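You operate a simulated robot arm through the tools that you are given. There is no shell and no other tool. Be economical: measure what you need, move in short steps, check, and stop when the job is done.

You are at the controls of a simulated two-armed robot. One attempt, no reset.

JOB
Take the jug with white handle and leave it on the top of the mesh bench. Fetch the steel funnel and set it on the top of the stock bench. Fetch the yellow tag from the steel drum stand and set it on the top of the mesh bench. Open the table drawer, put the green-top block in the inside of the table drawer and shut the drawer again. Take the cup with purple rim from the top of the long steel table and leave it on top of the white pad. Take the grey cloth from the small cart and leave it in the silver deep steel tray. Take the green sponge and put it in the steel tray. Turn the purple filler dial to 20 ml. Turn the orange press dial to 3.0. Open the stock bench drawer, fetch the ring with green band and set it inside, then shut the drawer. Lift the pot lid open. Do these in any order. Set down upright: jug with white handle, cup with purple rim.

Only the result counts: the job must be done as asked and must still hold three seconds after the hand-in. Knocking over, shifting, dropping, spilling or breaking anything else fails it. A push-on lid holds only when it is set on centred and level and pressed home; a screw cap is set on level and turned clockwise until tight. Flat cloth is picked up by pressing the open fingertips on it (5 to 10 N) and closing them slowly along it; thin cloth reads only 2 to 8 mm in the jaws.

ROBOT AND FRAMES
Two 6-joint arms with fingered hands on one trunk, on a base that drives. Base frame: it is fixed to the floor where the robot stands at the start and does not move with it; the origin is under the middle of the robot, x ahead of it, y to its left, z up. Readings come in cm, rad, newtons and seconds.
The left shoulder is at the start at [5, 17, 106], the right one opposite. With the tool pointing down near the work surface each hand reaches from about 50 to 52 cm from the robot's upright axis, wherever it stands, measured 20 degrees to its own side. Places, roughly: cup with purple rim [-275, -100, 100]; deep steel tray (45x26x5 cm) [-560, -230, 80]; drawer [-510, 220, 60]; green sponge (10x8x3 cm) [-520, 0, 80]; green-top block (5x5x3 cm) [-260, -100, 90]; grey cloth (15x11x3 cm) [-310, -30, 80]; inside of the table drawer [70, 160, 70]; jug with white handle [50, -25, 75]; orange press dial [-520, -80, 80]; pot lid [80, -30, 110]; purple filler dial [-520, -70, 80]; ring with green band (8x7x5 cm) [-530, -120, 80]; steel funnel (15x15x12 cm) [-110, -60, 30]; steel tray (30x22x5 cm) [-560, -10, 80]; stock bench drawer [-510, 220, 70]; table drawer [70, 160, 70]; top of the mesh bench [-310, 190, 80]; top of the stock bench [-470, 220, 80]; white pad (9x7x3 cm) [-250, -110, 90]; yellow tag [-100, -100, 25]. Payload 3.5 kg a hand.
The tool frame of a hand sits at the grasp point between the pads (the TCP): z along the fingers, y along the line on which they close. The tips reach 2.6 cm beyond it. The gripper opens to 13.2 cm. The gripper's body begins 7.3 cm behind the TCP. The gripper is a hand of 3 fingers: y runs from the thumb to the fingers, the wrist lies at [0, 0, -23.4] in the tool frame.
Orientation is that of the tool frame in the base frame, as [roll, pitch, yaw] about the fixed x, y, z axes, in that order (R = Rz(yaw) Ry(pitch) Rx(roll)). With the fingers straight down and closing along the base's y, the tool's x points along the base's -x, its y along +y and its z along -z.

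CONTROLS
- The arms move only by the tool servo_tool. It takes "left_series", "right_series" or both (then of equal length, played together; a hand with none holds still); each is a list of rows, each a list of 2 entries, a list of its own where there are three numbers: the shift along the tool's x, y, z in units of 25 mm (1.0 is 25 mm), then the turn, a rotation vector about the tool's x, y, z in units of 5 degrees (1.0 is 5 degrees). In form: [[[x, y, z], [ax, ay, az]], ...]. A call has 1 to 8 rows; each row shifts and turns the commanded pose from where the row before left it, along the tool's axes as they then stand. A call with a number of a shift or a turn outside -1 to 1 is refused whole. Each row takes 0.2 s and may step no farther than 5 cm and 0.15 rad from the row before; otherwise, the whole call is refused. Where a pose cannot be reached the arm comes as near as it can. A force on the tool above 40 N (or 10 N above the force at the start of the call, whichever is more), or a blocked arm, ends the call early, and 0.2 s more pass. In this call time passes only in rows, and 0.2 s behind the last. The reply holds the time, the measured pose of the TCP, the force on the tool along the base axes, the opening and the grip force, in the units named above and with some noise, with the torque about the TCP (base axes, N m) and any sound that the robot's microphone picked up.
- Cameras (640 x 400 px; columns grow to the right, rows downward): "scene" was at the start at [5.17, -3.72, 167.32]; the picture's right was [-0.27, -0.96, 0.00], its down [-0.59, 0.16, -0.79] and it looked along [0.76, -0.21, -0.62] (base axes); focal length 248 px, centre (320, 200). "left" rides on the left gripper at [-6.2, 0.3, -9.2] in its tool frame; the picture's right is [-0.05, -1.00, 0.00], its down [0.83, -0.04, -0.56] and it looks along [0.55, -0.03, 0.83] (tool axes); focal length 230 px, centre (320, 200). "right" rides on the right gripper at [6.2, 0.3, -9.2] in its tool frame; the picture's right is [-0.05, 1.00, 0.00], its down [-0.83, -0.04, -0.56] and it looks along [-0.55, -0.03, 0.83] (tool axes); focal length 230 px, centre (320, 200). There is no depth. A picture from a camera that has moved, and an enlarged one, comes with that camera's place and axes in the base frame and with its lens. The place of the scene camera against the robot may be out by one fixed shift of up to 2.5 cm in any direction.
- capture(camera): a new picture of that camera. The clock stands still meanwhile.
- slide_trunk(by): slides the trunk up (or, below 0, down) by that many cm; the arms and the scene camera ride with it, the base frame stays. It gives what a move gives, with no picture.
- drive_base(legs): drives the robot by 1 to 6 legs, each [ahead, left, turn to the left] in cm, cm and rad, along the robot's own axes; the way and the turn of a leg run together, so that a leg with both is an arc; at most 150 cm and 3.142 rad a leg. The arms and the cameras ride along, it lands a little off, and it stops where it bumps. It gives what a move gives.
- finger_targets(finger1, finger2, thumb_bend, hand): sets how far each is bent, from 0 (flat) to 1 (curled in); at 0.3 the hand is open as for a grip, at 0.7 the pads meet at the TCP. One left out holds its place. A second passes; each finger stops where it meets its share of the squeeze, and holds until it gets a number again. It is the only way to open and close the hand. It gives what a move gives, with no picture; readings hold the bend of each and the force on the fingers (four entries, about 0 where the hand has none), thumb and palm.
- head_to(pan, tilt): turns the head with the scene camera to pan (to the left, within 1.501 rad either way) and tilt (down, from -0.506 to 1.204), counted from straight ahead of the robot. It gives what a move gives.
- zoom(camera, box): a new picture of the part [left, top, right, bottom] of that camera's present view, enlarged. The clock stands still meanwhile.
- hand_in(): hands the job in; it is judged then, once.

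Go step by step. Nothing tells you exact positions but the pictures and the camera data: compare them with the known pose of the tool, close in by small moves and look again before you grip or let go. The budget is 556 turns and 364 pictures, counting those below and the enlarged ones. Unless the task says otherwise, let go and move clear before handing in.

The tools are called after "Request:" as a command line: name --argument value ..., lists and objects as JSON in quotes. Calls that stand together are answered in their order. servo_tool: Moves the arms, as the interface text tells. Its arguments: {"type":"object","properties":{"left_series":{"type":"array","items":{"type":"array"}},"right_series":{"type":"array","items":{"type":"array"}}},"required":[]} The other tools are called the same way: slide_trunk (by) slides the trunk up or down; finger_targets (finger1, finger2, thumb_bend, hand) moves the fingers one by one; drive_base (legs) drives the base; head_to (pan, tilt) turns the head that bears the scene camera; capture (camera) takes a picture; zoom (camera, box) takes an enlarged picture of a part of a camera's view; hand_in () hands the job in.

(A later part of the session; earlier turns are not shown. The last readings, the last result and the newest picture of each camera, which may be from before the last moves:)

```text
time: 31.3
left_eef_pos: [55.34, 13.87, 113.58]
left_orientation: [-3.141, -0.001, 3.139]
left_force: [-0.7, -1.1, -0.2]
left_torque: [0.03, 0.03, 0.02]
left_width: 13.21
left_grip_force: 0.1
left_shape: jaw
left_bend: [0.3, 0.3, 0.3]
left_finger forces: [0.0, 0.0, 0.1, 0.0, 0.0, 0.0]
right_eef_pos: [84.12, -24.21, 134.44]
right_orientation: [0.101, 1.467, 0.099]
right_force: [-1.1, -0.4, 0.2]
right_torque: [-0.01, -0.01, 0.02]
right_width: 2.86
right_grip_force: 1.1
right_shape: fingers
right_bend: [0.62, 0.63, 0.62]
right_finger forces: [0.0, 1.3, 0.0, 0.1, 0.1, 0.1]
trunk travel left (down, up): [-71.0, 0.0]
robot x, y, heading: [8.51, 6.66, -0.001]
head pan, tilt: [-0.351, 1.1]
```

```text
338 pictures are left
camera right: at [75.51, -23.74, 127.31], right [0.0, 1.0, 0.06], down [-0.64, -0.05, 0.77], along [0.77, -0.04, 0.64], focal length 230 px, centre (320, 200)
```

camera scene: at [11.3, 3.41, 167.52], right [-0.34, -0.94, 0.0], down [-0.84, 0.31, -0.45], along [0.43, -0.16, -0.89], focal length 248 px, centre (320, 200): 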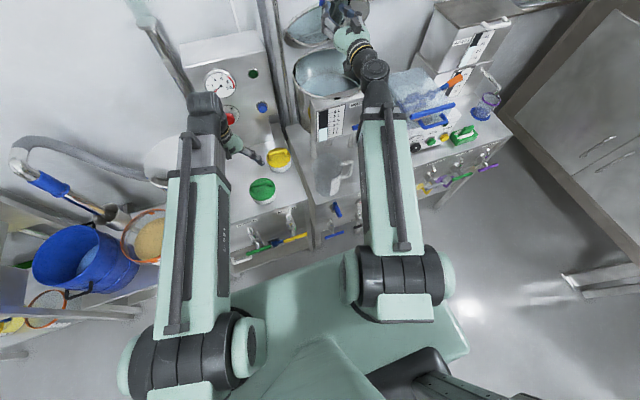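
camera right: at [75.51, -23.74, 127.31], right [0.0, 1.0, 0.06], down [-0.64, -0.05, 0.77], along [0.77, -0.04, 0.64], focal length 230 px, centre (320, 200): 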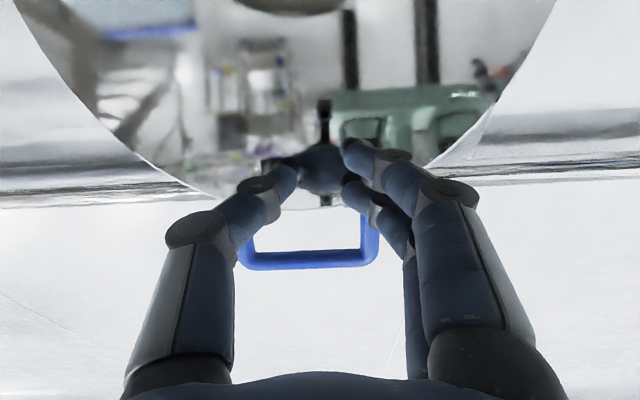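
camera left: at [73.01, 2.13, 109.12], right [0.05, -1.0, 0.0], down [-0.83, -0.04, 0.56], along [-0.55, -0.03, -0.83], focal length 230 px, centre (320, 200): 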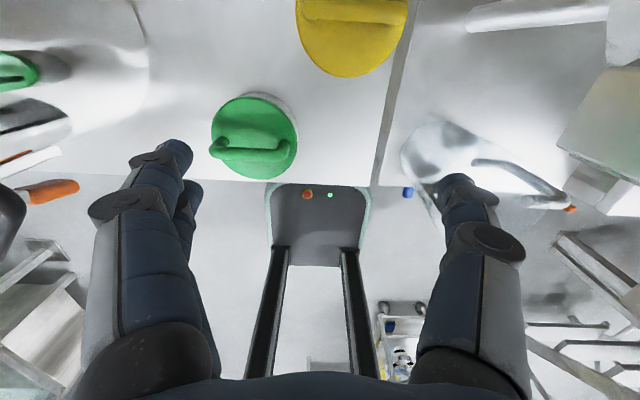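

The lid is nearly upright. I push forward a little more and see whether it stops.

Request:
servo_tool --right_series '[[[0, 0, 0.8], [0, 0, 0]], [[0, 0, 0.8], [0, 0, 0]], [[0, 0, 0.8], [0, 0, 0]]]'

Request:
capture --camera "right"

Request:
head_to --pan -0.35 --tilt 0.5

Request:
capture --camera "scene"

```text
time: 32.1
left_eef_pos: [55.37, 13.75, 113.36]
left_orientation: [3.141, -0.002, 3.14]
left_force: [-1.1, 0.3, 0.1]
left_torque: [0.01, 0.0, 0.02]
left_width: 13.21
left_grip_force: 0.0
left_shape: jaw
left_bend: [0.3, 0.3, 0.3]
left_finger forces: [0.1, 0.0, 0.0, 0.1, 0.0, 0.0]
right_eef_pos: [89.96, -24.19, 134.75]
right_orientation: [0.108, 1.467, 0.1]
right_force: [-1.1, 0.4, 0.4]
right_torque: [-0.02, -0.02, -0.02]
right_width: 2.88
right_grip_force: 0.6
right_shape: fingers
right_bend: [0.62, 0.62, 0.62]
right_finger forces: [0.0, 0.3, 0.0, 0.1, 0.4, 0.0]
trunk travel left (down, up): [-71.0, 0.0]
robot x, y, heading: [8.43, 7.02, -0.004]
head pan, tilt: [-0.351, 1.1]
```

```text
337 pictures are left
camera right: at [81.43, -23.69, 127.67], right [0.0, 1.0, 0.06], down [-0.64, -0.05, 0.77], along [0.77, -0.04, 0.64], focal length 230 px, centre (320, 200)
```

right: 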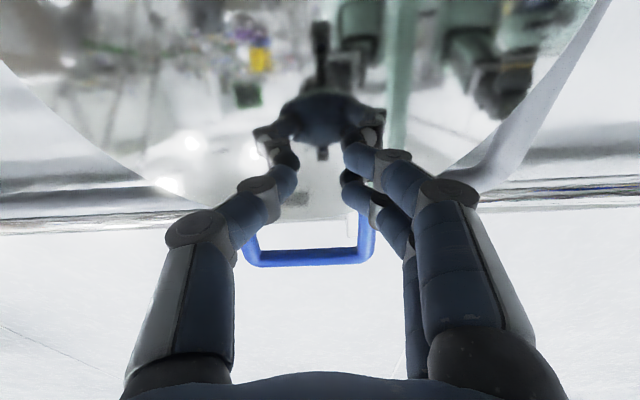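

```text
time: 33.1
left_eef_pos: [55.21, 13.84, 113.49]
left_orientation: [3.141, -0.004, 3.141]
left_force: [0.2, 0.1, 0.1]
left_torque: [0.02, 0.01, 0.01]
left_width: 13.2
left_grip_force: 0.0
left_shape: jaw
left_bend: [0.3, 0.3, 0.3]
left_finger forces: [0.1, 0.0, 0.0, 0.0, 0.1, 0.0]
right_eef_pos: [89.92, -24.3, 134.75]
right_orientation: [0.106, 1.465, 0.102]
right_force: [0.5, 0.0, 0.1]
right_torque: [-0.01, -0.02, -0.02]
right_width: 2.87
right_grip_force: 0.0
right_shape: fingers
right_bend: [0.62, 0.62, 0.62]
right_finger forces: [0.0, 0.0, 0.0, 0.1, 0.0, 0.1]
trunk travel left (down, up): [-71.0, 0.0]
robot x, y, heading: [8.61, 7.03, -0.004]
head pan, tilt: [-0.351, 0.499]
```

```text
336 pictures are left
camera scene: at [13.92, 2.46, 172.28], right [-0.34, -0.94, 0.0], down [-0.45, 0.17, -0.88], along [0.82, -0.3, -0.48], focal length 248 px, centre (320, 200)
```

scene: 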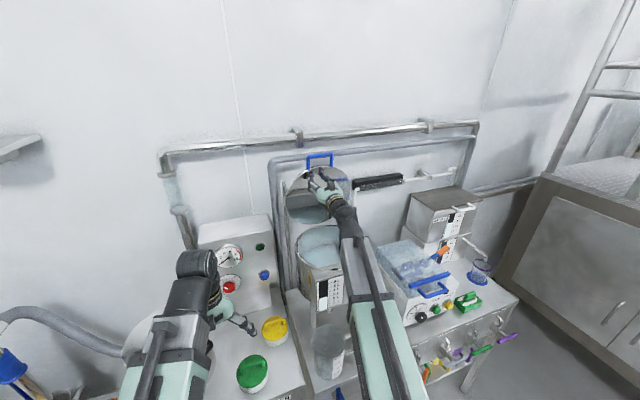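

The lid stands upright and the force has dropped to zero. One more small push, then I withdraw and check that it stays.

Request:
servo_tool --right_series '[[[0, 0, 0.8], [0, 0, 0]], [[0, 0, 0.5], [0, 0, 0]]]'

Request:
servo_tool --right_series '[[[0, 0, -1], [0, 0, 0]], [[0, 0, -1], [0, 0, 0]], [[0, 0, -1], [0, 0, 0]], [[0, 0, -1], [0, 0, 0]], [[0, 0, -1], [0, 0, 0]], [[0, 0, -1], [0, 0, 0]], [[0, 0, -1], [0, 0, 0]], [[0, 0, -1], [0, 0, 0]]]'

Request:
capture --camera "scene"

```text
time: 33.7
left_eef_pos: [55.32, 13.85, 113.56]
left_orientation: [-3.141, -0.002, 3.14]
left_force: [1.4, 0.8, 0.3]
left_torque: [0.0, 0.02, 0.01]
left_width: 13.17
left_grip_force: 0.0
left_shape: jaw
left_bend: [0.3, 0.3, 0.3]
left_finger forces: [0.0, 0.0, 0.0, 0.0, 0.1, 0.0]
right_eef_pos: [93.24, -24.22, 135.22]
right_orientation: [0.103, 1.466, 0.098]
right_force: [-1.0, 0.0, -0.7]
right_torque: [-0.03, -0.02, -0.03]
right_width: 2.83
right_grip_force: 0.4
right_shape: fingers
right_bend: [0.62, 0.62, 0.62]
right_finger forces: [0.6, 0.0, 0.0, 0.0, 0.0, 0.0]
trunk travel left (down, up): [-71.0, 0.0]
robot x, y, heading: [8.18, 7.12, -0.005]
head pan, tilt: [-0.351, 0.499]
```

```text
time: 35.5
left_eef_pos: [55.35, 13.8, 113.43]
left_orientation: [-3.14, -0.002, 3.139]
left_force: [-0.2, 0.5, 0.0]
left_torque: [0.0, -0.02, 0.03]
left_width: 13.19
left_grip_force: 0.1
left_shape: jaw
left_bend: [0.3, 0.3, 0.3]
left_finger forces: [0.0, 0.1, 0.0, 0.0, 0.0, 0.0]
right_eef_pos: [75.49, -24.91, 133.65]
right_orientation: [0.107, 1.469, 0.104]
right_force: [-0.4, 0.6, 1.0]
right_torque: [-0.02, -0.01, 0.0]
right_width: 2.85
right_grip_force: 0.0
right_shape: fingers
right_bend: [0.62, 0.62, 0.62]
right_finger forces: [0.0, 0.0, 0.0, 0.0, 0.0, 0.0]
right hand out of reach, approached as far as the arm can: row 8
trunk travel left (down, up): [-71.0, 0.0]
robot x, y, heading: [8.52, 7.11, -0.002]
head pan, tilt: [-0.351, 0.499]
```

```text
335 pictures are left
camera scene: at [13.93, 2.43, 172.29], right [-0.34, -0.94, 0.0], down [-0.45, 0.17, -0.88], along [0.82, -0.3, -0.48], focal length 248 px, centre (320, 200)
```

scene: 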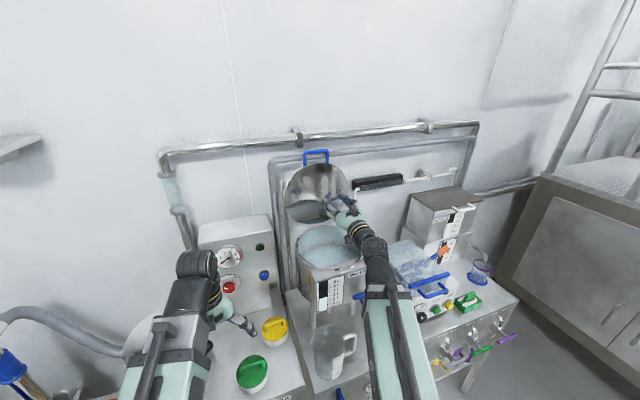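

The lid stays open. I back away and turn the right hand down for the jug.

Request:
drive_base --legs '[[-15, 0, 0]]'

Request:
servo_tool --right_series '[[[0.5, 0, 0], [0, 1, 0]], [[0.5, 0, 0.05], [0, 1, 0]], [[0.5, 0, 0.1], [0, 1, 0]], [[0.48, 0, 0.15], [0, 1, 0]], [[0.46, 0, 0.2], [0, 1, 0]], [[0.45, 0, 0.25], [0, 1, 0]], [[0.43, 0, 0.3], [0, 1, 0]], [[0.4, 0, 0.35], [0, 1, 0]]]'

Request:
servo_tool --right_series '[[[0.37, 0, 0.38], [0, 1, 0]], [[0.33, 0, 0.4], [0, 1, 0]], [[0.3, 0, 0.4], [0, 1, 0]], [[0.25, 0, 0.43], [0, 1, 0]], [[0.2, 0, 0.45], [0, 1, 0]], [[0.15, 0, 0.46], [0, 1, 0]], [[0.1, 0, 0.47], [0, 1, 0]], [[0.05, 0, 0.48], [0, 1, 0]]]'

Request:
finger_targets --hand "right" --finger1 0.3 --finger2 0.3 --thumb_bend 0.3

Request:
capture --camera "right"

```text
time: 36.9
left_eef_pos: [40.05, 13.75, 113.56]
left_orientation: [-3.141, -0.001, -3.141]
left_force: [-0.4, 0.3, -0.1]
left_torque: [0.04, -0.04, 0.01]
left_width: 13.18
left_grip_force: 0.0
left_shape: jaw
left_bend: [0.3, 0.3, 0.3]
left_finger forces: [0.0, 0.0, 0.0, 0.1, 0.0, 0.0]
right_eef_pos: [60.11, -24.96, 133.87]
right_orientation: [0.105, 1.467, 0.098]
right_force: [-0.1, 0.3, 0.0]
right_torque: [-0.03, 0.01, -0.02]
right_width: 2.83
right_grip_force: 0.1
right_shape: fingers
right_bend: [0.62, 0.62, 0.62]
right_finger forces: [0.0, 0.0, 0.1, 0.0, 0.0, 0.0]
trunk travel left (down, up): [-71.0, 0.0]
robot x, y, heading: [-6.52, 7.02, 0.0]
head pan, tilt: [-0.351, 0.499]
```

```text
time: 38.7
left_eef_pos: [40.16, 13.76, 113.5]
left_orientation: [-3.141, -0.001, 3.141]
left_force: [0.1, -0.1, 0.2]
left_torque: [-0.01, 0.0, 0.03]
left_width: 13.2
left_grip_force: 0.0
left_shape: jaw
left_bend: [0.3, 0.3, 0.3]
left_finger forces: [0.0, 0.1, 0.0, 0.0, 0.0, 0.0]
right_eef_pos: [62.01, -24.82, 123.57]
right_orientation: [3.12, 0.973, 3.12]
right_force: [0.1, 0.0, 0.2]
right_torque: [0.01, 0.04, -0.02]
right_width: 2.85
right_grip_force: 0.0
right_shape: fingers
right_bend: [0.62, 0.62, 0.62]
right_finger forces: [0.0, 0.1, 0.2, 0.0, 0.0, 0.1]
trunk travel left (down, up): [-71.0, 0.0]
robot x, y, heading: [-6.75, 7.07, 0.006]
head pan, tilt: [-0.351, 0.499]
```

```text
time: 40.5
left_eef_pos: [40.24, 13.7, 113.51]
left_orientation: [-3.141, -0.003, 3.139]
left_force: [-0.1, -0.5, -0.6]
left_torque: [0.01, 0.0, 0.01]
left_width: 13.2
left_grip_force: 0.1
left_shape: jaw
left_bend: [0.3, 0.3, 0.3]
left_finger forces: [0.1, 0.0, 0.0, 0.0, 0.1, 0.0]
right_eef_pos: [63.92, -24.59, 113.88]
right_orientation: [3.13, 0.279, 3.134]
right_force: [0.0, 0.1, -0.6]
right_torque: [-0.01, -0.01, -0.01]
right_width: 2.8
right_grip_force: 0.1
right_shape: fingers
right_bend: [0.62, 0.62, 0.62]
right_finger forces: [0.0, 0.0, 0.0, 0.0, 0.1, 0.1]
trunk travel left (down, up): [-71.0, 0.0]
robot x, y, heading: [-6.65, 7.14, -0.003]
head pan, tilt: [-0.351, 0.499]
```

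```text
time: 41.5
left_eef_pos: [40.24, 13.87, 113.57]
left_orientation: [3.141, -0.002, 3.14]
left_force: [0.4, 0.3, -0.4]
left_torque: [-0.02, 0.02, 0.01]
left_width: 13.17
left_grip_force: 0.1
left_shape: jaw
left_bend: [0.3, 0.3, 0.3]
left_finger forces: [0.0, 0.0, 0.0, 0.0, 0.1, 0.1]
right_eef_pos: [64.02, -24.68, 113.88]
right_orientation: [3.13, 0.277, 3.135]
right_force: [0.4, 0.7, 0.5]
right_torque: [0.01, 0.0, 0.0]
right_width: 13.39
right_grip_force: 0.1
right_shape: fingers
right_bend: [0.3, 0.3, 0.3]
right_finger forces: [0.1, 0.2, 0.0, 0.0, 0.0, 0.1]
trunk travel left (down, up): [-71.0, 0.0]
robot x, y, heading: [-6.52, 7.16, -0.001]
head pan, tilt: [-0.351, 0.499]
```

```text
334 pictures are left
camera right: at [55.42, -24.3, 121.08], right [0.06, 1.0, 0.03], down [0.65, -0.06, 0.76], along [0.76, -0.03, -0.65], focal length 230 px, centre (320, 200)
```

right: 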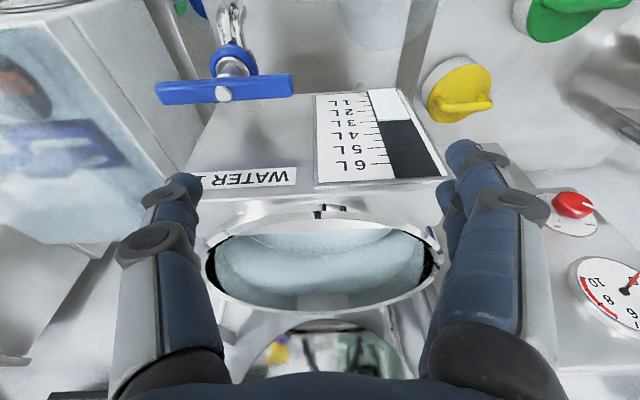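

I finish turning the hand down and back off a bit so its camera shows the jug.

Request:
servo_tool --right_series '[[[0, 0, 0], [0, 1, 0]], [[0, 0, 0], [0, 1, 0]], [[0, 0, 0], [0, 1, 0]], [[0, 0, 0], [0, 0.17, 0]]]'

Request:
drive_base --legs '[[-16, 8, 0]]'

Request:
capture --camera "right"

Request:
head_to --pan -0.35 --tilt 0.75

Request:
capture --camera "scene"

```text
time: 42.5
left_eef_pos: [40.11, 13.85, 113.43]
left_orientation: [-3.142, -0.001, 3.14]
left_force: [0.5, 0.4, -0.3]
left_torque: [0.03, -0.02, 0.02]
left_width: 13.22
left_grip_force: 0.0
left_shape: jaw
left_bend: [0.3, 0.3, 0.3]
left_finger forces: [0.0, 0.0, 0.0, 0.0, 0.1, 0.0]
right_eef_pos: [63.98, -24.65, 113.93]
right_orientation: [3.131, -0.001, 3.137]
right_force: [1.4, 0.1, 0.1]
right_torque: [0.01, 0.02, -0.01]
right_width: 13.37
right_grip_force: 0.0
right_shape: fingers
right_bend: [0.3, 0.3, 0.3]
right_finger forces: [0.0, 0.0, 0.0, 0.0, 0.0, 0.0]
trunk travel left (down, up): [-71.0, 0.0]
robot x, y, heading: [-6.59, 7.27, -0.002]
head pan, tilt: [-0.351, 0.499]
```

```text
time: 44.0
left_eef_pos: [24.19, 21.76, 113.56]
left_orientation: [-3.141, 0.0, 3.138]
left_force: [-1.5, -0.1, 0.4]
left_torque: [-0.04, -0.07, -0.01]
left_width: 13.2
left_grip_force: 0.2
left_shape: jaw
left_bend: [0.3, 0.3, 0.3]
left_finger forces: [0.1, 0.1, 0.0, 0.0, 0.0, 0.1]
right_eef_pos: [47.93, -16.82, 113.88]
right_orientation: [3.13, 0.002, 3.134]
right_force: [0.2, 0.3, 0.4]
right_torque: [-0.01, -0.01, -0.01]
right_width: 13.41
right_grip_force: 0.1
right_shape: fingers
right_bend: [0.3, 0.3, 0.3]
right_finger forces: [0.0, 0.0, 0.1, 0.1, 0.1, 0.1]
trunk travel left (down, up): [-71.0, 0.0]
robot x, y, heading: [-22.49, 14.83, -0.005]
head pan, tilt: [-0.351, 0.499]
```

```text
333 pictures are left
camera right: at [41.58, -16.44, 123.15], right [0.06, 1.0, 0.01], down [0.83, -0.06, 0.56], along [0.56, -0.02, -0.83], focal length 230 px, centre (320, 200)
```

right: 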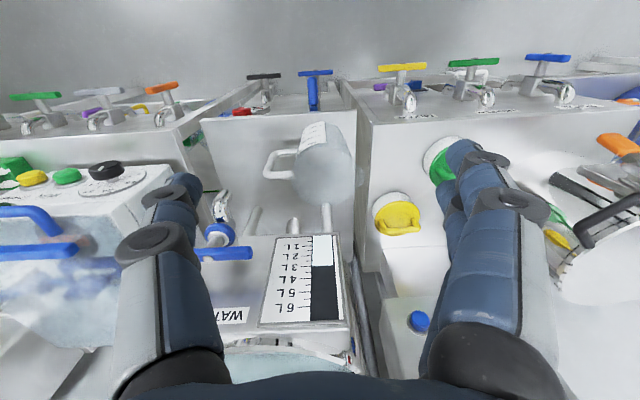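

```text
time: 44.8
left_eef_pos: [24.25, 21.68, 113.57]
left_orientation: [-3.141, -0.003, 3.139]
left_force: [-0.2, -0.3, 0.6]
left_torque: [0.01, -0.02, 0.0]
left_width: 13.19
left_grip_force: 0.0
left_shape: jaw
left_bend: [0.3, 0.3, 0.3]
left_finger forces: [0.1, 0.0, 0.0, 0.0, 0.1, 0.0]
right_eef_pos: [47.83, -16.77, 113.9]
right_orientation: [3.131, 0.003, 3.132]
right_force: [-1.1, 0.1, -0.2]
right_torque: [-0.02, 0.02, 0.01]
right_width: 13.41
right_grip_force: 0.1
right_shape: fingers
right_bend: [0.3, 0.3, 0.3]
right_finger forces: [0.0, 0.0, 0.1, 0.0, 0.0, 0.0]
trunk travel left (down, up): [-71.0, 0.0]
robot x, y, heading: [-22.41, 15.03, -0.006]
head pan, tilt: [-0.351, 0.75]
```

```text
332 pictures are left
camera scene: at [-17.93, 10.79, 170.1], right [-0.35, -0.94, 0.0], down [-0.64, 0.24, -0.73], along [0.69, -0.25, -0.68], focal length 248 px, centre (320, 200)
```

scene: 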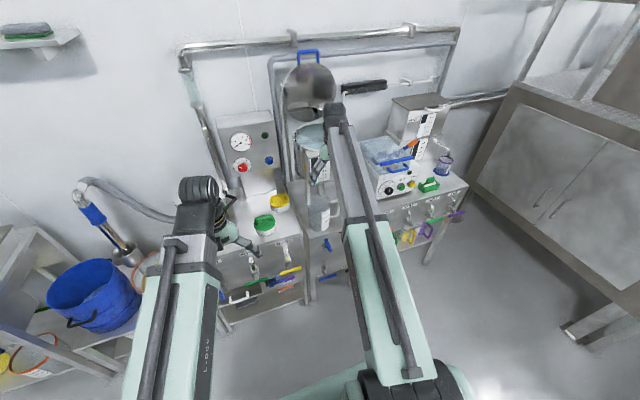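

The jug is near [60, -16] with its handle to the right, diameter about 10 cm. I yaw the hand so the fingers will avoid the handle.

Request:
servo_tool --right_series '[[[0, 0, 0], [0, 0, -1]], [[0, 0, 0], [0, 0, -1]], [[0, 0, 0], [0, 0, -1]], [[0, 0, 0], [0, 0, -1]], [[0, 0, 0], [0, 0, -1]], [[0, 0, 0], [0, 0, -1]], [[0, 0, 0], [0, 0, -1]], [[0, 0, 0], [0, 0, -1]]]'

Request:
servo_tool --right_series '[[[0, 0, 0], [0, 0, -1]], [[0, 0, 0], [0, 0, -1]], [[0, 0, 0], [0, 0, -1]]]'

Request:
capture --camera "right"

```text
time: 46.5
left_eef_pos: [24.21, 21.66, 113.44]
left_orientation: [-3.141, 0.0, 3.138]
left_force: [0.1, -0.2, 0.0]
left_torque: [-0.01, 0.0, 0.03]
left_width: 13.21
left_grip_force: 0.1
left_shape: jaw
left_bend: [0.3, 0.3, 0.3]
left_finger forces: [0.1, 0.0, 0.0, 0.0, 0.0, 0.0]
right_eef_pos: [47.82, -16.89, 113.94]
right_orientation: [3.135, 0.009, -2.448]
right_force: [0.6, 0.7, 0.0]
right_torque: [0.01, -0.01, 0.01]
right_width: 13.39
right_grip_force: 0.1
right_shape: fingers
right_bend: [0.3, 0.3, 0.3]
right_finger forces: [0.0, 0.0, 0.1, 0.0, 0.0, 0.0]
trunk travel left (down, up): [-71.0, 0.0]
robot x, y, heading: [-22.82, 15.31, -0.01]
head pan, tilt: [-0.351, 0.75]
```

```text
time: 47.4
left_eef_pos: [24.32, 21.74, 113.49]
left_orientation: [-3.141, -0.003, 3.139]
left_force: [0.0, -0.6, -0.6]
left_torque: [-0.02, 0.0, -0.01]
left_width: 13.2
left_grip_force: 0.0
left_shape: jaw
left_bend: [0.3, 0.3, 0.3]
left_finger forces: [0.0, 0.0, 0.0, 0.0, 0.0, 0.0]
right_eef_pos: [47.95, -16.7, 113.97]
right_orientation: [3.136, 0.012, -2.189]
right_force: [-0.2, 0.7, 0.1]
right_torque: [0.0, -0.01, 0.0]
right_width: 13.4
right_grip_force: 0.0
right_shape: fingers
right_bend: [0.3, 0.3, 0.3]
right_finger forces: [0.1, 0.0, 0.1, 0.0, 0.0, 0.0]
trunk travel left (down, up): [-71.0, 0.0]
robot x, y, heading: [-22.86, 14.89, -0.002]
head pan, tilt: [-0.351, 0.75]
```

```text
331 pictures are left
camera right: at [44.03, -21.65, 123.09], right [-0.78, 0.62, 0.01], down [0.52, 0.65, 0.56], along [0.35, 0.44, -0.83], focal length 230 px, centre (320, 200)
```

right: 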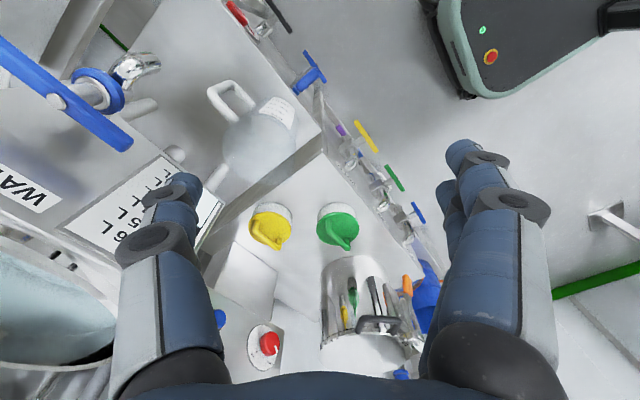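

I drive closer so the hand camera sees the jug from nearby.

Request:
drive_base --legs '[[9, 0, 0]]'

Request:
capture --camera "right"

Request:
zoom --camera "scene" --box '[260, 120, 420, 220]'

```text
time: 48.5
left_eef_pos: [33.75, 21.66, 113.45]
left_orientation: [-3.142, -0.003, 3.138]
left_force: [0.3, 0.4, -0.2]
left_torque: [-0.01, 0.04, -0.01]
left_width: 13.23
left_grip_force: 0.0
left_shape: jaw
left_bend: [0.3, 0.3, 0.3]
left_finger forces: [0.1, 0.0, 0.0, 0.1, 0.0, 0.1]
right_eef_pos: [57.33, -16.7, 113.8]
right_orientation: [3.135, 0.01, -2.188]
right_force: [0.3, -0.6, -0.6]
right_torque: [-0.02, 0.05, 0.0]
right_width: 13.42
right_grip_force: 0.1
right_shape: fingers
right_bend: [0.3, 0.3, 0.3]
right_finger forces: [0.1, 0.1, 0.0, 0.0, 0.0, 0.0]
trunk travel left (down, up): [-71.0, 0.0]
robot x, y, heading: [-13.38, 15.11, -0.005]
head pan, tilt: [-0.351, 0.75]
```

```text
330 pictures are left
camera right: at [53.52, -21.67, 122.98], right [-0.78, 0.62, 0.01], down [0.52, 0.65, 0.56], along [0.34, 0.44, -0.83], focal length 230 px, centre (320, 200)
```

right: 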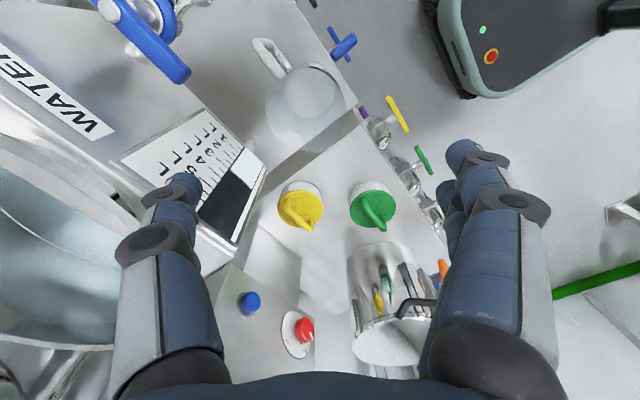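

```text
4.00 times, centred on (340, 170) of scene
camera zoom: at [-8.38, 10.75, 170.08], right [-0.35, -0.94, 0.0], down [-0.64, 0.24, -0.73], along [0.68, -0.25, -0.68], focal length 992 px, centre (240, 320)
```

zoom: 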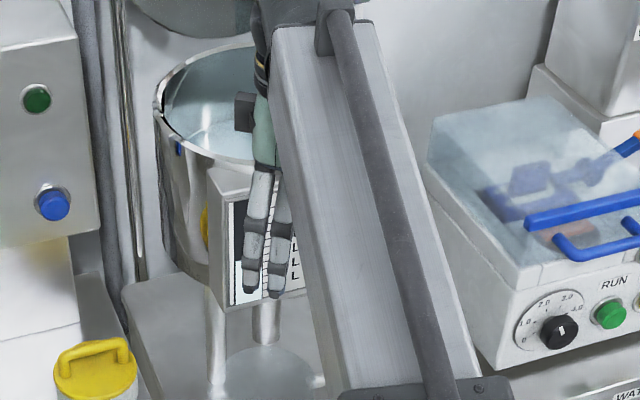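

The jug centre works out at [58.4, -17.7]. I shift the hand there and come down partway.

Request:
servo_tool --right_series '[[[0.07, -0.59, 0], [0, 0, 0]]]'

Request:
slide_trunk --by -14

Request:
capture --camera "right"

Request:
capture --camera "scene"

```text
time: 48.9
left_eef_pos: [33.64, 21.6, 113.4]
left_orientation: [-3.141, -0.003, 3.138]
left_force: [0.7, 0.4, -0.2]
left_torque: [-0.01, 0.0, -0.02]
left_width: 13.21
left_grip_force: 0.0
left_shape: jaw
left_bend: [0.3, 0.3, 0.3]
left_finger forces: [0.1, 0.0, 0.1, 0.0, 0.0, 0.0]
right_eef_pos: [58.07, -17.71, 113.69]
right_orientation: [3.141, 0.01, -2.191]
right_force: [0.0, 0.0, -0.3]
right_torque: [-0.01, 0.03, 0.01]
right_width: 13.39
right_grip_force: 0.2
right_shape: fingers
right_bend: [0.3, 0.3, 0.3]
right_finger forces: [0.0, 0.0, 0.0, 0.0, 0.0, 0.0]
right hand out of reach, approached as far as the arm can: row 1
trunk travel left (down, up): [-71.0, 0.0]
robot x, y, heading: [-13.17, 14.91, -0.007]
head pan, tilt: [-0.351, 0.75]
```

```text
time: 50.5
left_eef_pos: [33.58, 21.63, 99.47]
left_orientation: [-3.141, -0.002, 3.14]
left_force: [0.5, 0.4, 0.6]
left_torque: [0.04, 0.0, 0.02]
left_width: 13.22
left_grip_force: 0.0
left_shape: jaw
left_bend: [0.3, 0.3, 0.3]
left_finger forces: [0.0, 0.0, 0.0, 0.0, 0.0, 0.1]
right_eef_pos: [57.89, -17.58, 99.9]
right_orientation: [3.141, 0.012, -2.191]
right_force: [-0.3, -0.2, -0.2]
right_torque: [0.0, 0.0, 0.01]
right_width: 13.41
right_grip_force: 0.1
right_shape: fingers
right_bend: [0.3, 0.3, 0.3]
right_finger forces: [0.1, 0.1, 0.0, 0.0, 0.0, 0.0]
trunk travel left (down, up): [-57.0, 14.0]
robot x, y, heading: [-13.08, 14.92, -0.007]
head pan, tilt: [-0.351, 0.75]
```

```text
328 pictures are left
camera right: at [54.01, -22.53, 108.94], right [-0.78, 0.62, 0.0], down [0.51, 0.65, 0.56], along [0.35, 0.44, -0.83], focal length 230 px, centre (320, 200)
```

right: 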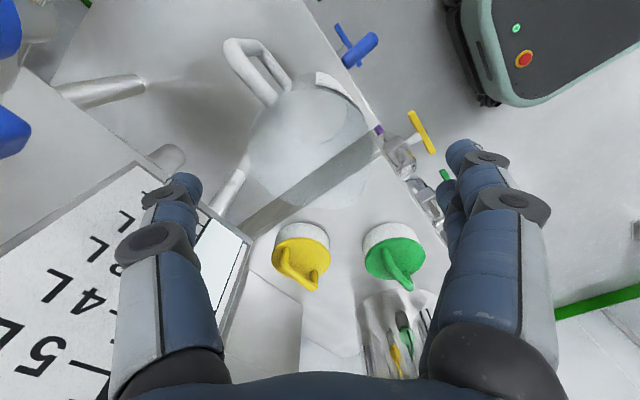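

```text
327 pictures are left
camera scene: at [-8.63, 10.75, 156.1], right [-0.35, -0.94, 0.0], down [-0.64, 0.24, -0.73], along [0.69, -0.25, -0.68], focal length 248 px, centre (320, 200)
```

scene: 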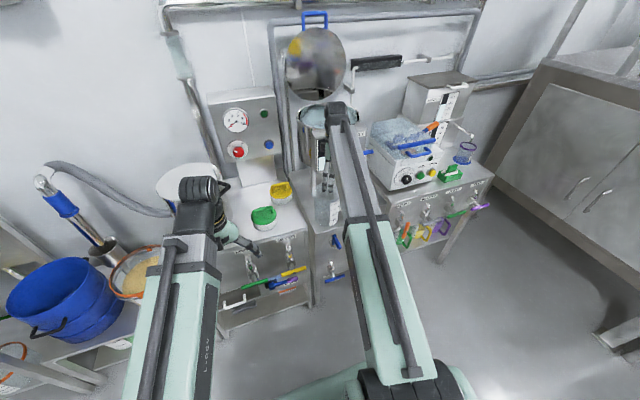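

The rim seems centred at about [59.2, -17.5], height 88. I nudge forward and lower again, then recheck.

Request:
drive_base --legs '[[1.4, 0, 0]]'

Request:
slide_trunk --by -7

Request:
capture --camera "right"

```text
time: 51.3
left_eef_pos: [35.16, 21.67, 99.47]
left_orientation: [3.141, -0.004, 3.138]
left_force: [0.6, -0.2, -1.0]
left_torque: [0.01, 0.03, 0.05]
left_width: 13.22
left_grip_force: 0.1
left_shape: jaw
left_bend: [0.3, 0.3, 0.3]
left_finger forces: [0.1, 0.0, 0.0, 0.0, 0.0, 0.1]
right_eef_pos: [59.59, -17.59, 99.66]
right_orientation: [3.138, 0.011, -2.189]
right_force: [0.1, 0.3, 0.4]
right_torque: [-0.04, 0.01, 0.01]
right_width: 13.39
right_grip_force: 0.1
right_shape: fingers
right_bend: [0.3, 0.3, 0.3]
right_finger forces: [0.0, 0.1, 0.1, 0.1, 0.0, 0.0]
trunk travel left (down, up): [-57.0, 14.0]
robot x, y, heading: [-11.82, 15.37, -0.004]
head pan, tilt: [-0.351, 0.75]
```

```text
time: 52.4
left_eef_pos: [35.15, 21.63, 92.58]
left_orientation: [-3.141, -0.003, 3.138]
left_force: [0.8, 0.1, -0.1]
left_torque: [-0.04, -0.01, -0.02]
left_width: 13.22
left_grip_force: 0.0
left_shape: jaw
left_bend: [0.3, 0.3, 0.3]
left_finger forces: [0.0, 0.0, 0.0, 0.0, 0.0, 0.0]
right_eef_pos: [59.43, -17.62, 92.82]
right_orientation: [3.139, 0.011, -2.188]
right_force: [0.6, 1.0, -0.4]
right_torque: [0.03, 0.0, 0.02]
right_width: 13.39
right_grip_force: 0.1
right_shape: fingers
right_bend: [0.3, 0.3, 0.3]
right_finger forces: [0.1, 0.1, 0.0, 0.1, 0.0, 0.0]
trunk travel left (down, up): [-50.0, 21.0]
robot x, y, heading: [-11.98, 15.08, -0.004]
head pan, tilt: [-0.351, 0.75]
```

```text
326 pictures are left
camera right: at [55.44, -22.51, 101.93], right [-0.78, 0.62, 0.0], down [0.51, 0.65, 0.56], along [0.35, 0.44, -0.83], focal length 230 px, centre (320, 200)
```

right: 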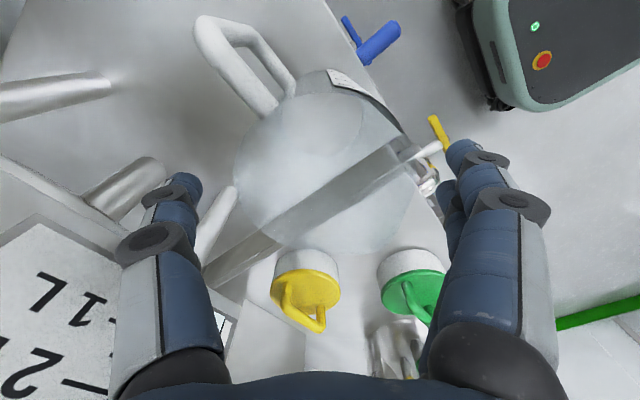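

The rim is centred between the fingers at about 90 cm height. I lower around it and check forces.

Request:
slide_trunk --by -3

Request:
slide_trunk --by -4

Request:
capture --camera "right"

```text
time: 53.1
left_eef_pos: [34.8, 21.67, 89.44]
left_orientation: [3.142, 0.0, 3.137]
left_force: [-0.5, 0.0, 0.2]
left_torque: [0.01, 0.03, 0.04]
left_width: 13.2
left_grip_force: 0.0
left_shape: jaw
left_bend: [0.3, 0.3, 0.3]
left_finger forces: [0.1, 0.0, 0.1, 0.0, 0.0, 0.0]
right_eef_pos: [59.36, -17.64, 89.88]
right_orientation: [3.139, 0.01, -2.19]
right_force: [-0.2, 0.5, -0.7]
right_torque: [-0.02, -0.01, -0.02]
right_width: 13.4
right_grip_force: 0.1
right_shape: fingers
right_bend: [0.3, 0.3, 0.3]
right_finger forces: [0.1, 0.0, 0.0, 0.0, 0.0, 0.0]
trunk travel left (down, up): [-47.0, 24.0]
robot x, y, heading: [-11.97, 14.61, -0.003]
head pan, tilt: [-0.351, 0.75]
```

```text
time: 54.1
left_eef_pos: [34.98, 21.69, 85.57]
left_orientation: [-3.14, -0.002, 3.139]
left_force: [0.6, 0.6, -0.1]
left_torque: [0.01, -0.03, -0.01]
left_width: 13.21
left_grip_force: 0.1
left_shape: jaw
left_bend: [0.3, 0.3, 0.3]
left_finger forces: [0.0, 0.0, 0.0, 0.0, 0.0, 0.0]
right_eef_pos: [59.3, -17.67, 86.58]
right_orientation: [-3.131, 0.015, -2.188]
right_force: [-1.0, 0.0, 16.0]
right_torque: [-0.05, -0.16, 0.02]
right_width: 14.03
right_grip_force: 11.3
right_shape: fingers
right_bend: [0.3, 0.3, 0.3]
right_finger forces: [2.4, 8.6, 0.0, 0.0, 11.8, 0.0]
trunk travel left (down, up): [-43.1, 27.9]
robot x, y, heading: [-11.8, 14.95, -0.007]
head pan, tilt: [-0.351, 0.75]
stopped: the force on the tool passed its limit at 41 N (the readings are from after the stop); the commanded pose is now the measured one
```

```text
325 pictures are left
camera right: at [55.39, -22.5, 95.61], right [-0.78, 0.62, -0.01], down [0.51, 0.65, 0.57], along [0.36, 0.44, -0.82], focal length 230 px, centre (320, 200)
```

right: 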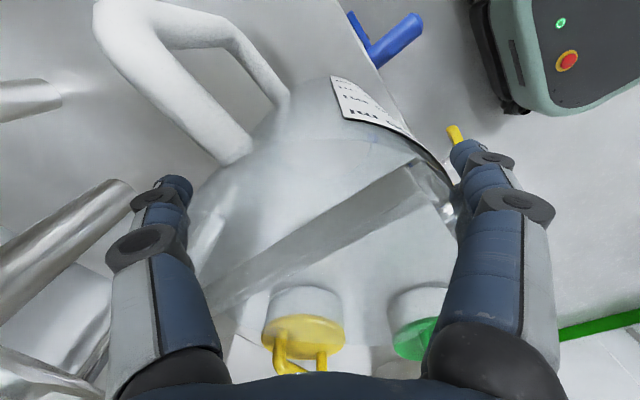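

The jug is a bit wide for the default opening. I rise, open the fingers more, and come down again.

Request:
slide_trunk --by 5

Request:
finger_targets --hand "right" --finger1 0.2 --finger2 0.2 --thumb_bend 0.2

Request:
capture --camera "right"

```text
time: 55.0
left_eef_pos: [35.01, 21.61, 90.45]
left_orientation: [-3.141, -0.002, 3.139]
left_force: [0.3, 0.2, -0.3]
left_torque: [-0.01, 0.01, -0.01]
left_width: 13.17
left_grip_force: 0.1
left_shape: jaw
left_bend: [0.3, 0.3, 0.3]
left_finger forces: [0.0, 0.0, 0.1, 0.0, 0.0, 0.1]
right_eef_pos: [59.42, -17.72, 91.19]
right_orientation: [-3.137, 0.014, -2.187]
right_force: [-0.5, 0.9, 0.2]
right_torque: [-0.01, -0.01, -0.01]
right_width: 13.49
right_grip_force: 0.0
right_shape: fingers
right_bend: [0.3, 0.3, 0.3]
right_finger forces: [0.0, 0.1, 0.0, 0.0, 0.0, 0.0]
trunk travel left (down, up): [-48.1, 22.9]
robot x, y, heading: [-11.98, 14.73, -0.007]
head pan, tilt: [-0.351, 0.75]
```

```text
time: 56.0
left_eef_pos: [34.84, 21.65, 90.42]
left_orientation: [-3.141, -0.002, 3.138]
left_force: [-0.3, -0.3, -0.3]
left_torque: [0.01, 0.02, 0.03]
left_width: 13.18
left_grip_force: 0.0
left_shape: jaw
left_bend: [0.3, 0.3, 0.3]
left_finger forces: [0.1, 0.1, 0.0, 0.0, 0.0, 0.0]
right_eef_pos: [59.45, -17.65, 91.21]
right_orientation: [-3.139, 0.014, -2.19]
right_force: [0.2, -0.9, 0.2]
right_torque: [0.01, 0.03, -0.01]
right_width: 15.51
right_grip_force: 0.0
right_shape: fingers
right_bend: [0.2, 0.2, 0.2]
right_finger forces: [0.0, 0.0, 0.1, 0.0, 0.1, 0.0]
trunk travel left (down, up): [-48.1, 22.9]
robot x, y, heading: [-11.92, 15.11, -0.001]
head pan, tilt: [-0.351, 0.75]
```

```text
324 pictures are left
camera right: at [55.49, -22.54, 100.33], right [-0.78, 0.62, 0.0], down [0.51, 0.65, 0.57], along [0.35, 0.44, -0.82], focal length 230 px, centre (320, 200)
```

right: 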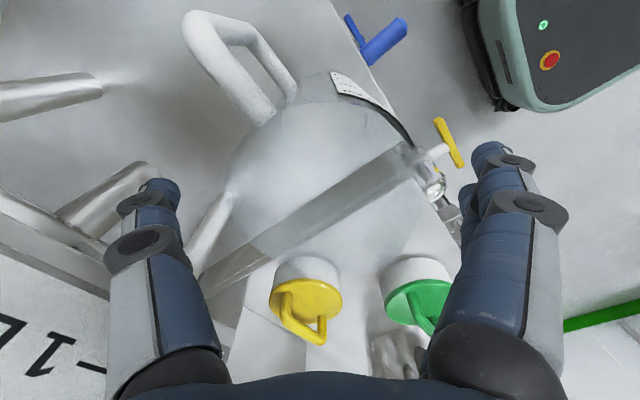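

Request:
slide_trunk --by -6.5

Request:
capture --camera "right"

```text
time: 56.9
left_eef_pos: [34.89, 21.71, 84.32]
left_orientation: [-3.141, 0.0, 3.14]
left_force: [-0.1, 0.2, 0.5]
left_torque: [0.0, 0.0, -0.01]
left_width: 13.18
left_grip_force: 0.0
left_shape: jaw
left_bend: [0.3, 0.3, 0.3]
left_finger forces: [0.1, 0.0, 0.0, 0.0, 0.0, 0.0]
right_eef_pos: [59.46, -17.72, 86.06]
right_orientation: [-3.124, 0.02, -2.189]
right_force: [-3.9, 1.5, 21.1]
right_torque: [-0.12, -0.33, -0.04]
right_width: 16.04
right_grip_force: 13.0
right_shape: fingers
right_bend: [0.2, 0.2, 0.2]
right_finger forces: [2.1, 10.6, 0.0, 0.0, 13.0, 0.0]
trunk travel left (down, up): [-41.9, 29.1]
robot x, y, heading: [-11.4, 15.29, -0.0]
head pan, tilt: [-0.351, 0.75]
stopped: the force on the tool passed its limit at 46 N (the readings are from after the stop); the commanded pose is now the measured one
```

```text
323 pictures are left
camera right: at [55.42, -22.5, 95.06], right [-0.78, 0.62, -0.02], down [0.5, 0.65, 0.57], along [0.37, 0.44, -0.82], focal length 230 px, centre (320, 200)
```

right: 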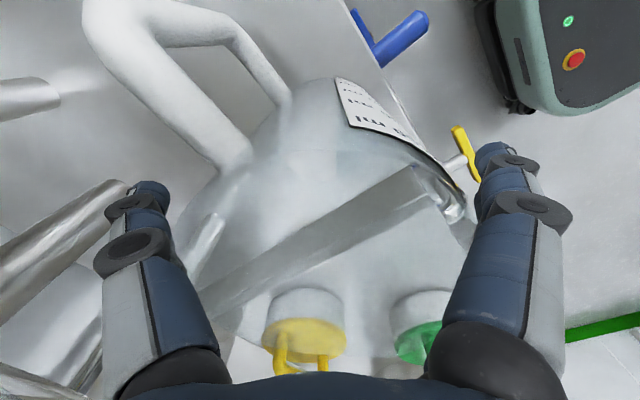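

The contact is likely the rim against the finger roots, with the fingers already around the body. I rise a touch and close gently to see if they take hold.

Request:
slide_trunk --by 1.5

Request:
finger_targets --hand "right" --finger1 0.4 --finger2 0.4 --thumb_bend 0.4

Request:
capture --camera "right"

Request:
zoom --camera "scene" --box '[260, 100, 420, 200]'

```text
time: 57.6
left_eef_pos: [35.02, 21.6, 85.76]
left_orientation: [3.141, -0.002, 3.138]
left_force: [-0.2, 0.6, 0.0]
left_torque: [-0.02, 0.04, 0.01]
left_width: 13.22
left_grip_force: 0.1
left_shape: jaw
left_bend: [0.3, 0.3, 0.3]
left_finger forces: [0.0, 0.0, 0.1, 0.1, 0.0, 0.1]
right_eef_pos: [59.63, -17.74, 87.05]
right_orientation: [-3.13, 0.019, -2.188]
right_force: [-0.4, 0.0, -0.3]
right_torque: [-0.02, 0.0, 0.0]
right_width: 15.55
right_grip_force: 0.0
right_shape: fingers
right_bend: [0.2, 0.2, 0.2]
right_finger forces: [0.1, 0.0, 0.0, 0.0, 0.0, 0.1]
trunk travel left (down, up): [-43.4, 27.6]
robot x, y, heading: [-12.16, 15.32, -0.001]
head pan, tilt: [-0.351, 0.75]
```

```text
time: 58.6
left_eef_pos: [34.93, 21.68, 85.95]
left_orientation: [3.141, -0.002, 3.138]
left_force: [0.1, 0.8, -0.2]
left_torque: [-0.01, 0.01, -0.01]
left_width: 13.17
left_grip_force: 0.0
left_shape: jaw
left_bend: [0.3, 0.3, 0.3]
left_finger forces: [0.1, 0.0, 0.0, 0.1, 0.1, 0.1]
right_eef_pos: [59.72, -17.7, 87.14]
right_orientation: [-3.131, 0.018, -2.19]
right_force: [0.1, 1.0, 2.0]
right_torque: [0.04, 0.07, 0.0]
right_width: 11.18
right_grip_force: 14.9
right_shape: fingers
right_bend: [0.39, 0.38, 0.39]
right_finger forces: [2.9, 12.5, 0.0, 0.1, 14.7, 0.0]
trunk travel left (down, up): [-43.4, 27.6]
robot x, y, heading: [-11.74, 14.89, -0.011]
head pan, tilt: [-0.351, 0.75]
```

```text
322 pictures are left
camera right: at [55.54, -22.55, 96.22], right [-0.78, 0.62, -0.01], down [0.51, 0.65, 0.57], along [0.36, 0.44, -0.82], focal length 230 px, centre (320, 200)
```

right: 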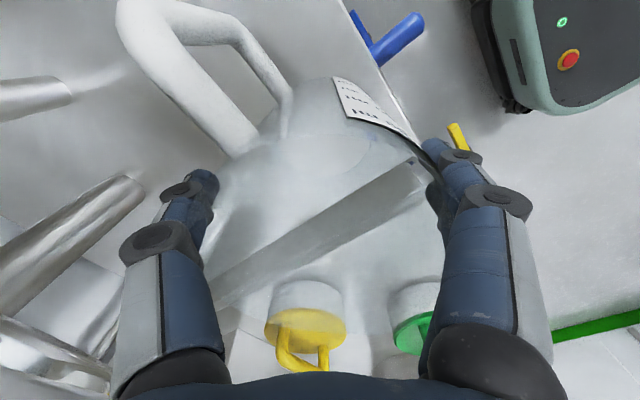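

```text
4.00 times, centred on (340, 150) of scene
camera zoom: at [-7.22, 10.75, 142.48], right [-0.35, -0.94, 0.0], down [-0.64, 0.24, -0.73], along [0.69, -0.25, -0.68], focal length 992 px, centre (240, 400)
```

zoom: 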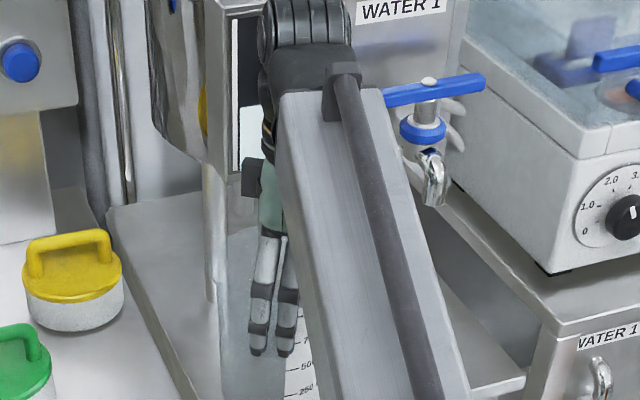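

The fingers hold the jug body (11.2 cm). I firm the grip and lift slightly.

Request:
finger_targets --hand "right" --finger1 0.55 --finger2 0.55 --thumb_bend 0.55

Request:
slide_trunk --by 2

Request:
slide_trunk --by 5

Request:
capture --camera "right"

Request:
capture --camera "scene"

```text
time: 59.6
left_eef_pos: [34.93, 21.74, 85.95]
left_orientation: [-3.141, -0.001, 3.138]
left_force: [-0.6, 0.3, 0.4]
left_torque: [0.02, 0.0, -0.05]
left_width: 13.19
left_grip_force: 0.1
left_shape: jaw
left_bend: [0.3, 0.3, 0.3]
left_finger forces: [0.0, 0.0, 0.0, 0.0, 0.0, 0.0]
right_eef_pos: [59.57, -17.73, 87.13]
right_orientation: [-3.13, 0.019, -2.189]
right_force: [1.4, -1.0, 0.4]
right_torque: [-0.01, 0.05, 0.01]
right_width: 9.62
right_grip_force: 38.0
right_shape: fingers
right_bend: [0.49, 0.51, 0.51]
right_finger forces: [14.7, 21.7, 0.0, 0.0, 38.9, 0.0]
trunk travel left (down, up): [-43.4, 27.6]
robot x, y, heading: [-11.75, 14.93, -0.003]
head pan, tilt: [-0.351, 0.75]
```

```text
time: 60.2
left_eef_pos: [34.94, 21.64, 87.82]
left_orientation: [-3.141, -0.001, 3.139]
left_force: [0.3, 0.0, 0.1]
left_torque: [0.02, 0.01, 0.02]
left_width: 13.18
left_grip_force: 0.0
left_shape: jaw
left_bend: [0.3, 0.3, 0.3]
left_finger forces: [0.0, 0.0, 0.0, 0.0, 0.0, 0.0]
right_eef_pos: [59.72, -17.7, 89.22]
right_orientation: [-3.129, 0.017, -2.19]
right_force: [-0.3, -0.2, -1.0]
right_torque: [0.0, 0.04, 0.01]
right_width: 9.6
right_grip_force: 37.8
right_shape: fingers
right_bend: [0.49, 0.51, 0.51]
right_finger forces: [14.6, 21.7, 0.0, 0.1, 39.1, 0.1]
trunk travel left (down, up): [-45.4, 25.6]
robot x, y, heading: [-12.18, 15.02, -0.004]
head pan, tilt: [-0.351, 0.75]
```

```text
time: 61.1
left_eef_pos: [35.0, 21.56, 92.79]
left_orientation: [3.141, -0.001, 3.138]
left_force: [-0.6, 0.9, 0.0]
left_torque: [0.0, 0.0, 0.01]
left_width: 13.17
left_grip_force: 0.1
left_shape: jaw
left_bend: [0.3, 0.3, 0.3]
left_finger forces: [0.0, 0.1, 0.0, 0.1, 0.0, 0.0]
right_eef_pos: [59.66, -17.75, 94.17]
right_orientation: [-3.13, 0.019, -2.187]
right_force: [1.1, -0.1, -0.8]
right_torque: [-0.02, 0.04, 0.02]
right_width: 9.6
right_grip_force: 37.7
right_shape: fingers
right_bend: [0.49, 0.51, 0.51]
right_finger forces: [14.7, 21.7, 0.1, 0.0, 39.0, 0.1]
trunk travel left (down, up): [-50.4, 20.6]
robot x, y, heading: [-11.99, 15.32, -0.005]
head pan, tilt: [-0.351, 0.75]
```

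```text
320 pictures are left
camera right: at [55.57, -22.56, 103.19], right [-0.78, 0.62, -0.01], down [0.51, 0.65, 0.57], along [0.36, 0.44, -0.82], focal length 230 px, centre (320, 200)
```

right: 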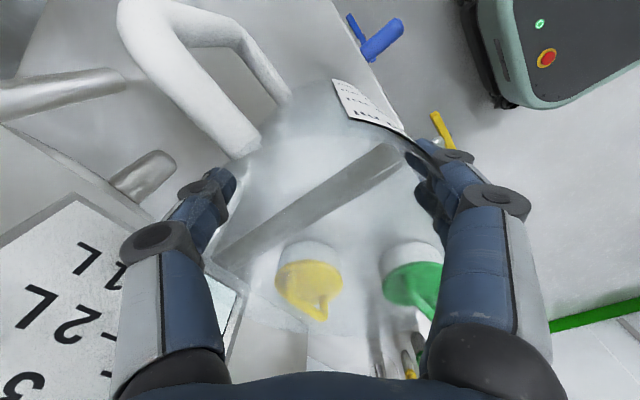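

```text
319 pictures are left
camera scene: at [-7.18, 10.73, 149.48], right [-0.35, -0.94, 0.0], down [-0.64, 0.24, -0.73], along [0.69, -0.25, -0.68], focal length 248 px, centre (320, 200)
```

scene: 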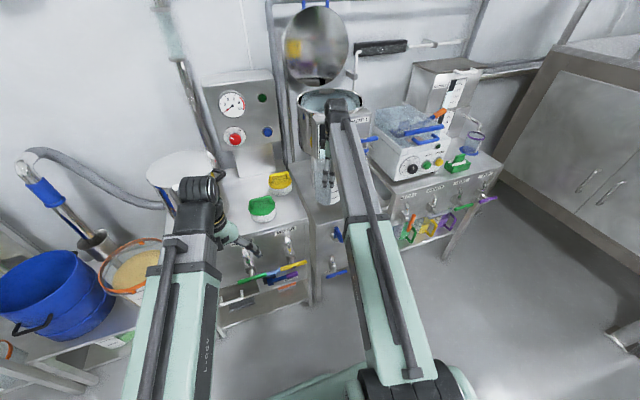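

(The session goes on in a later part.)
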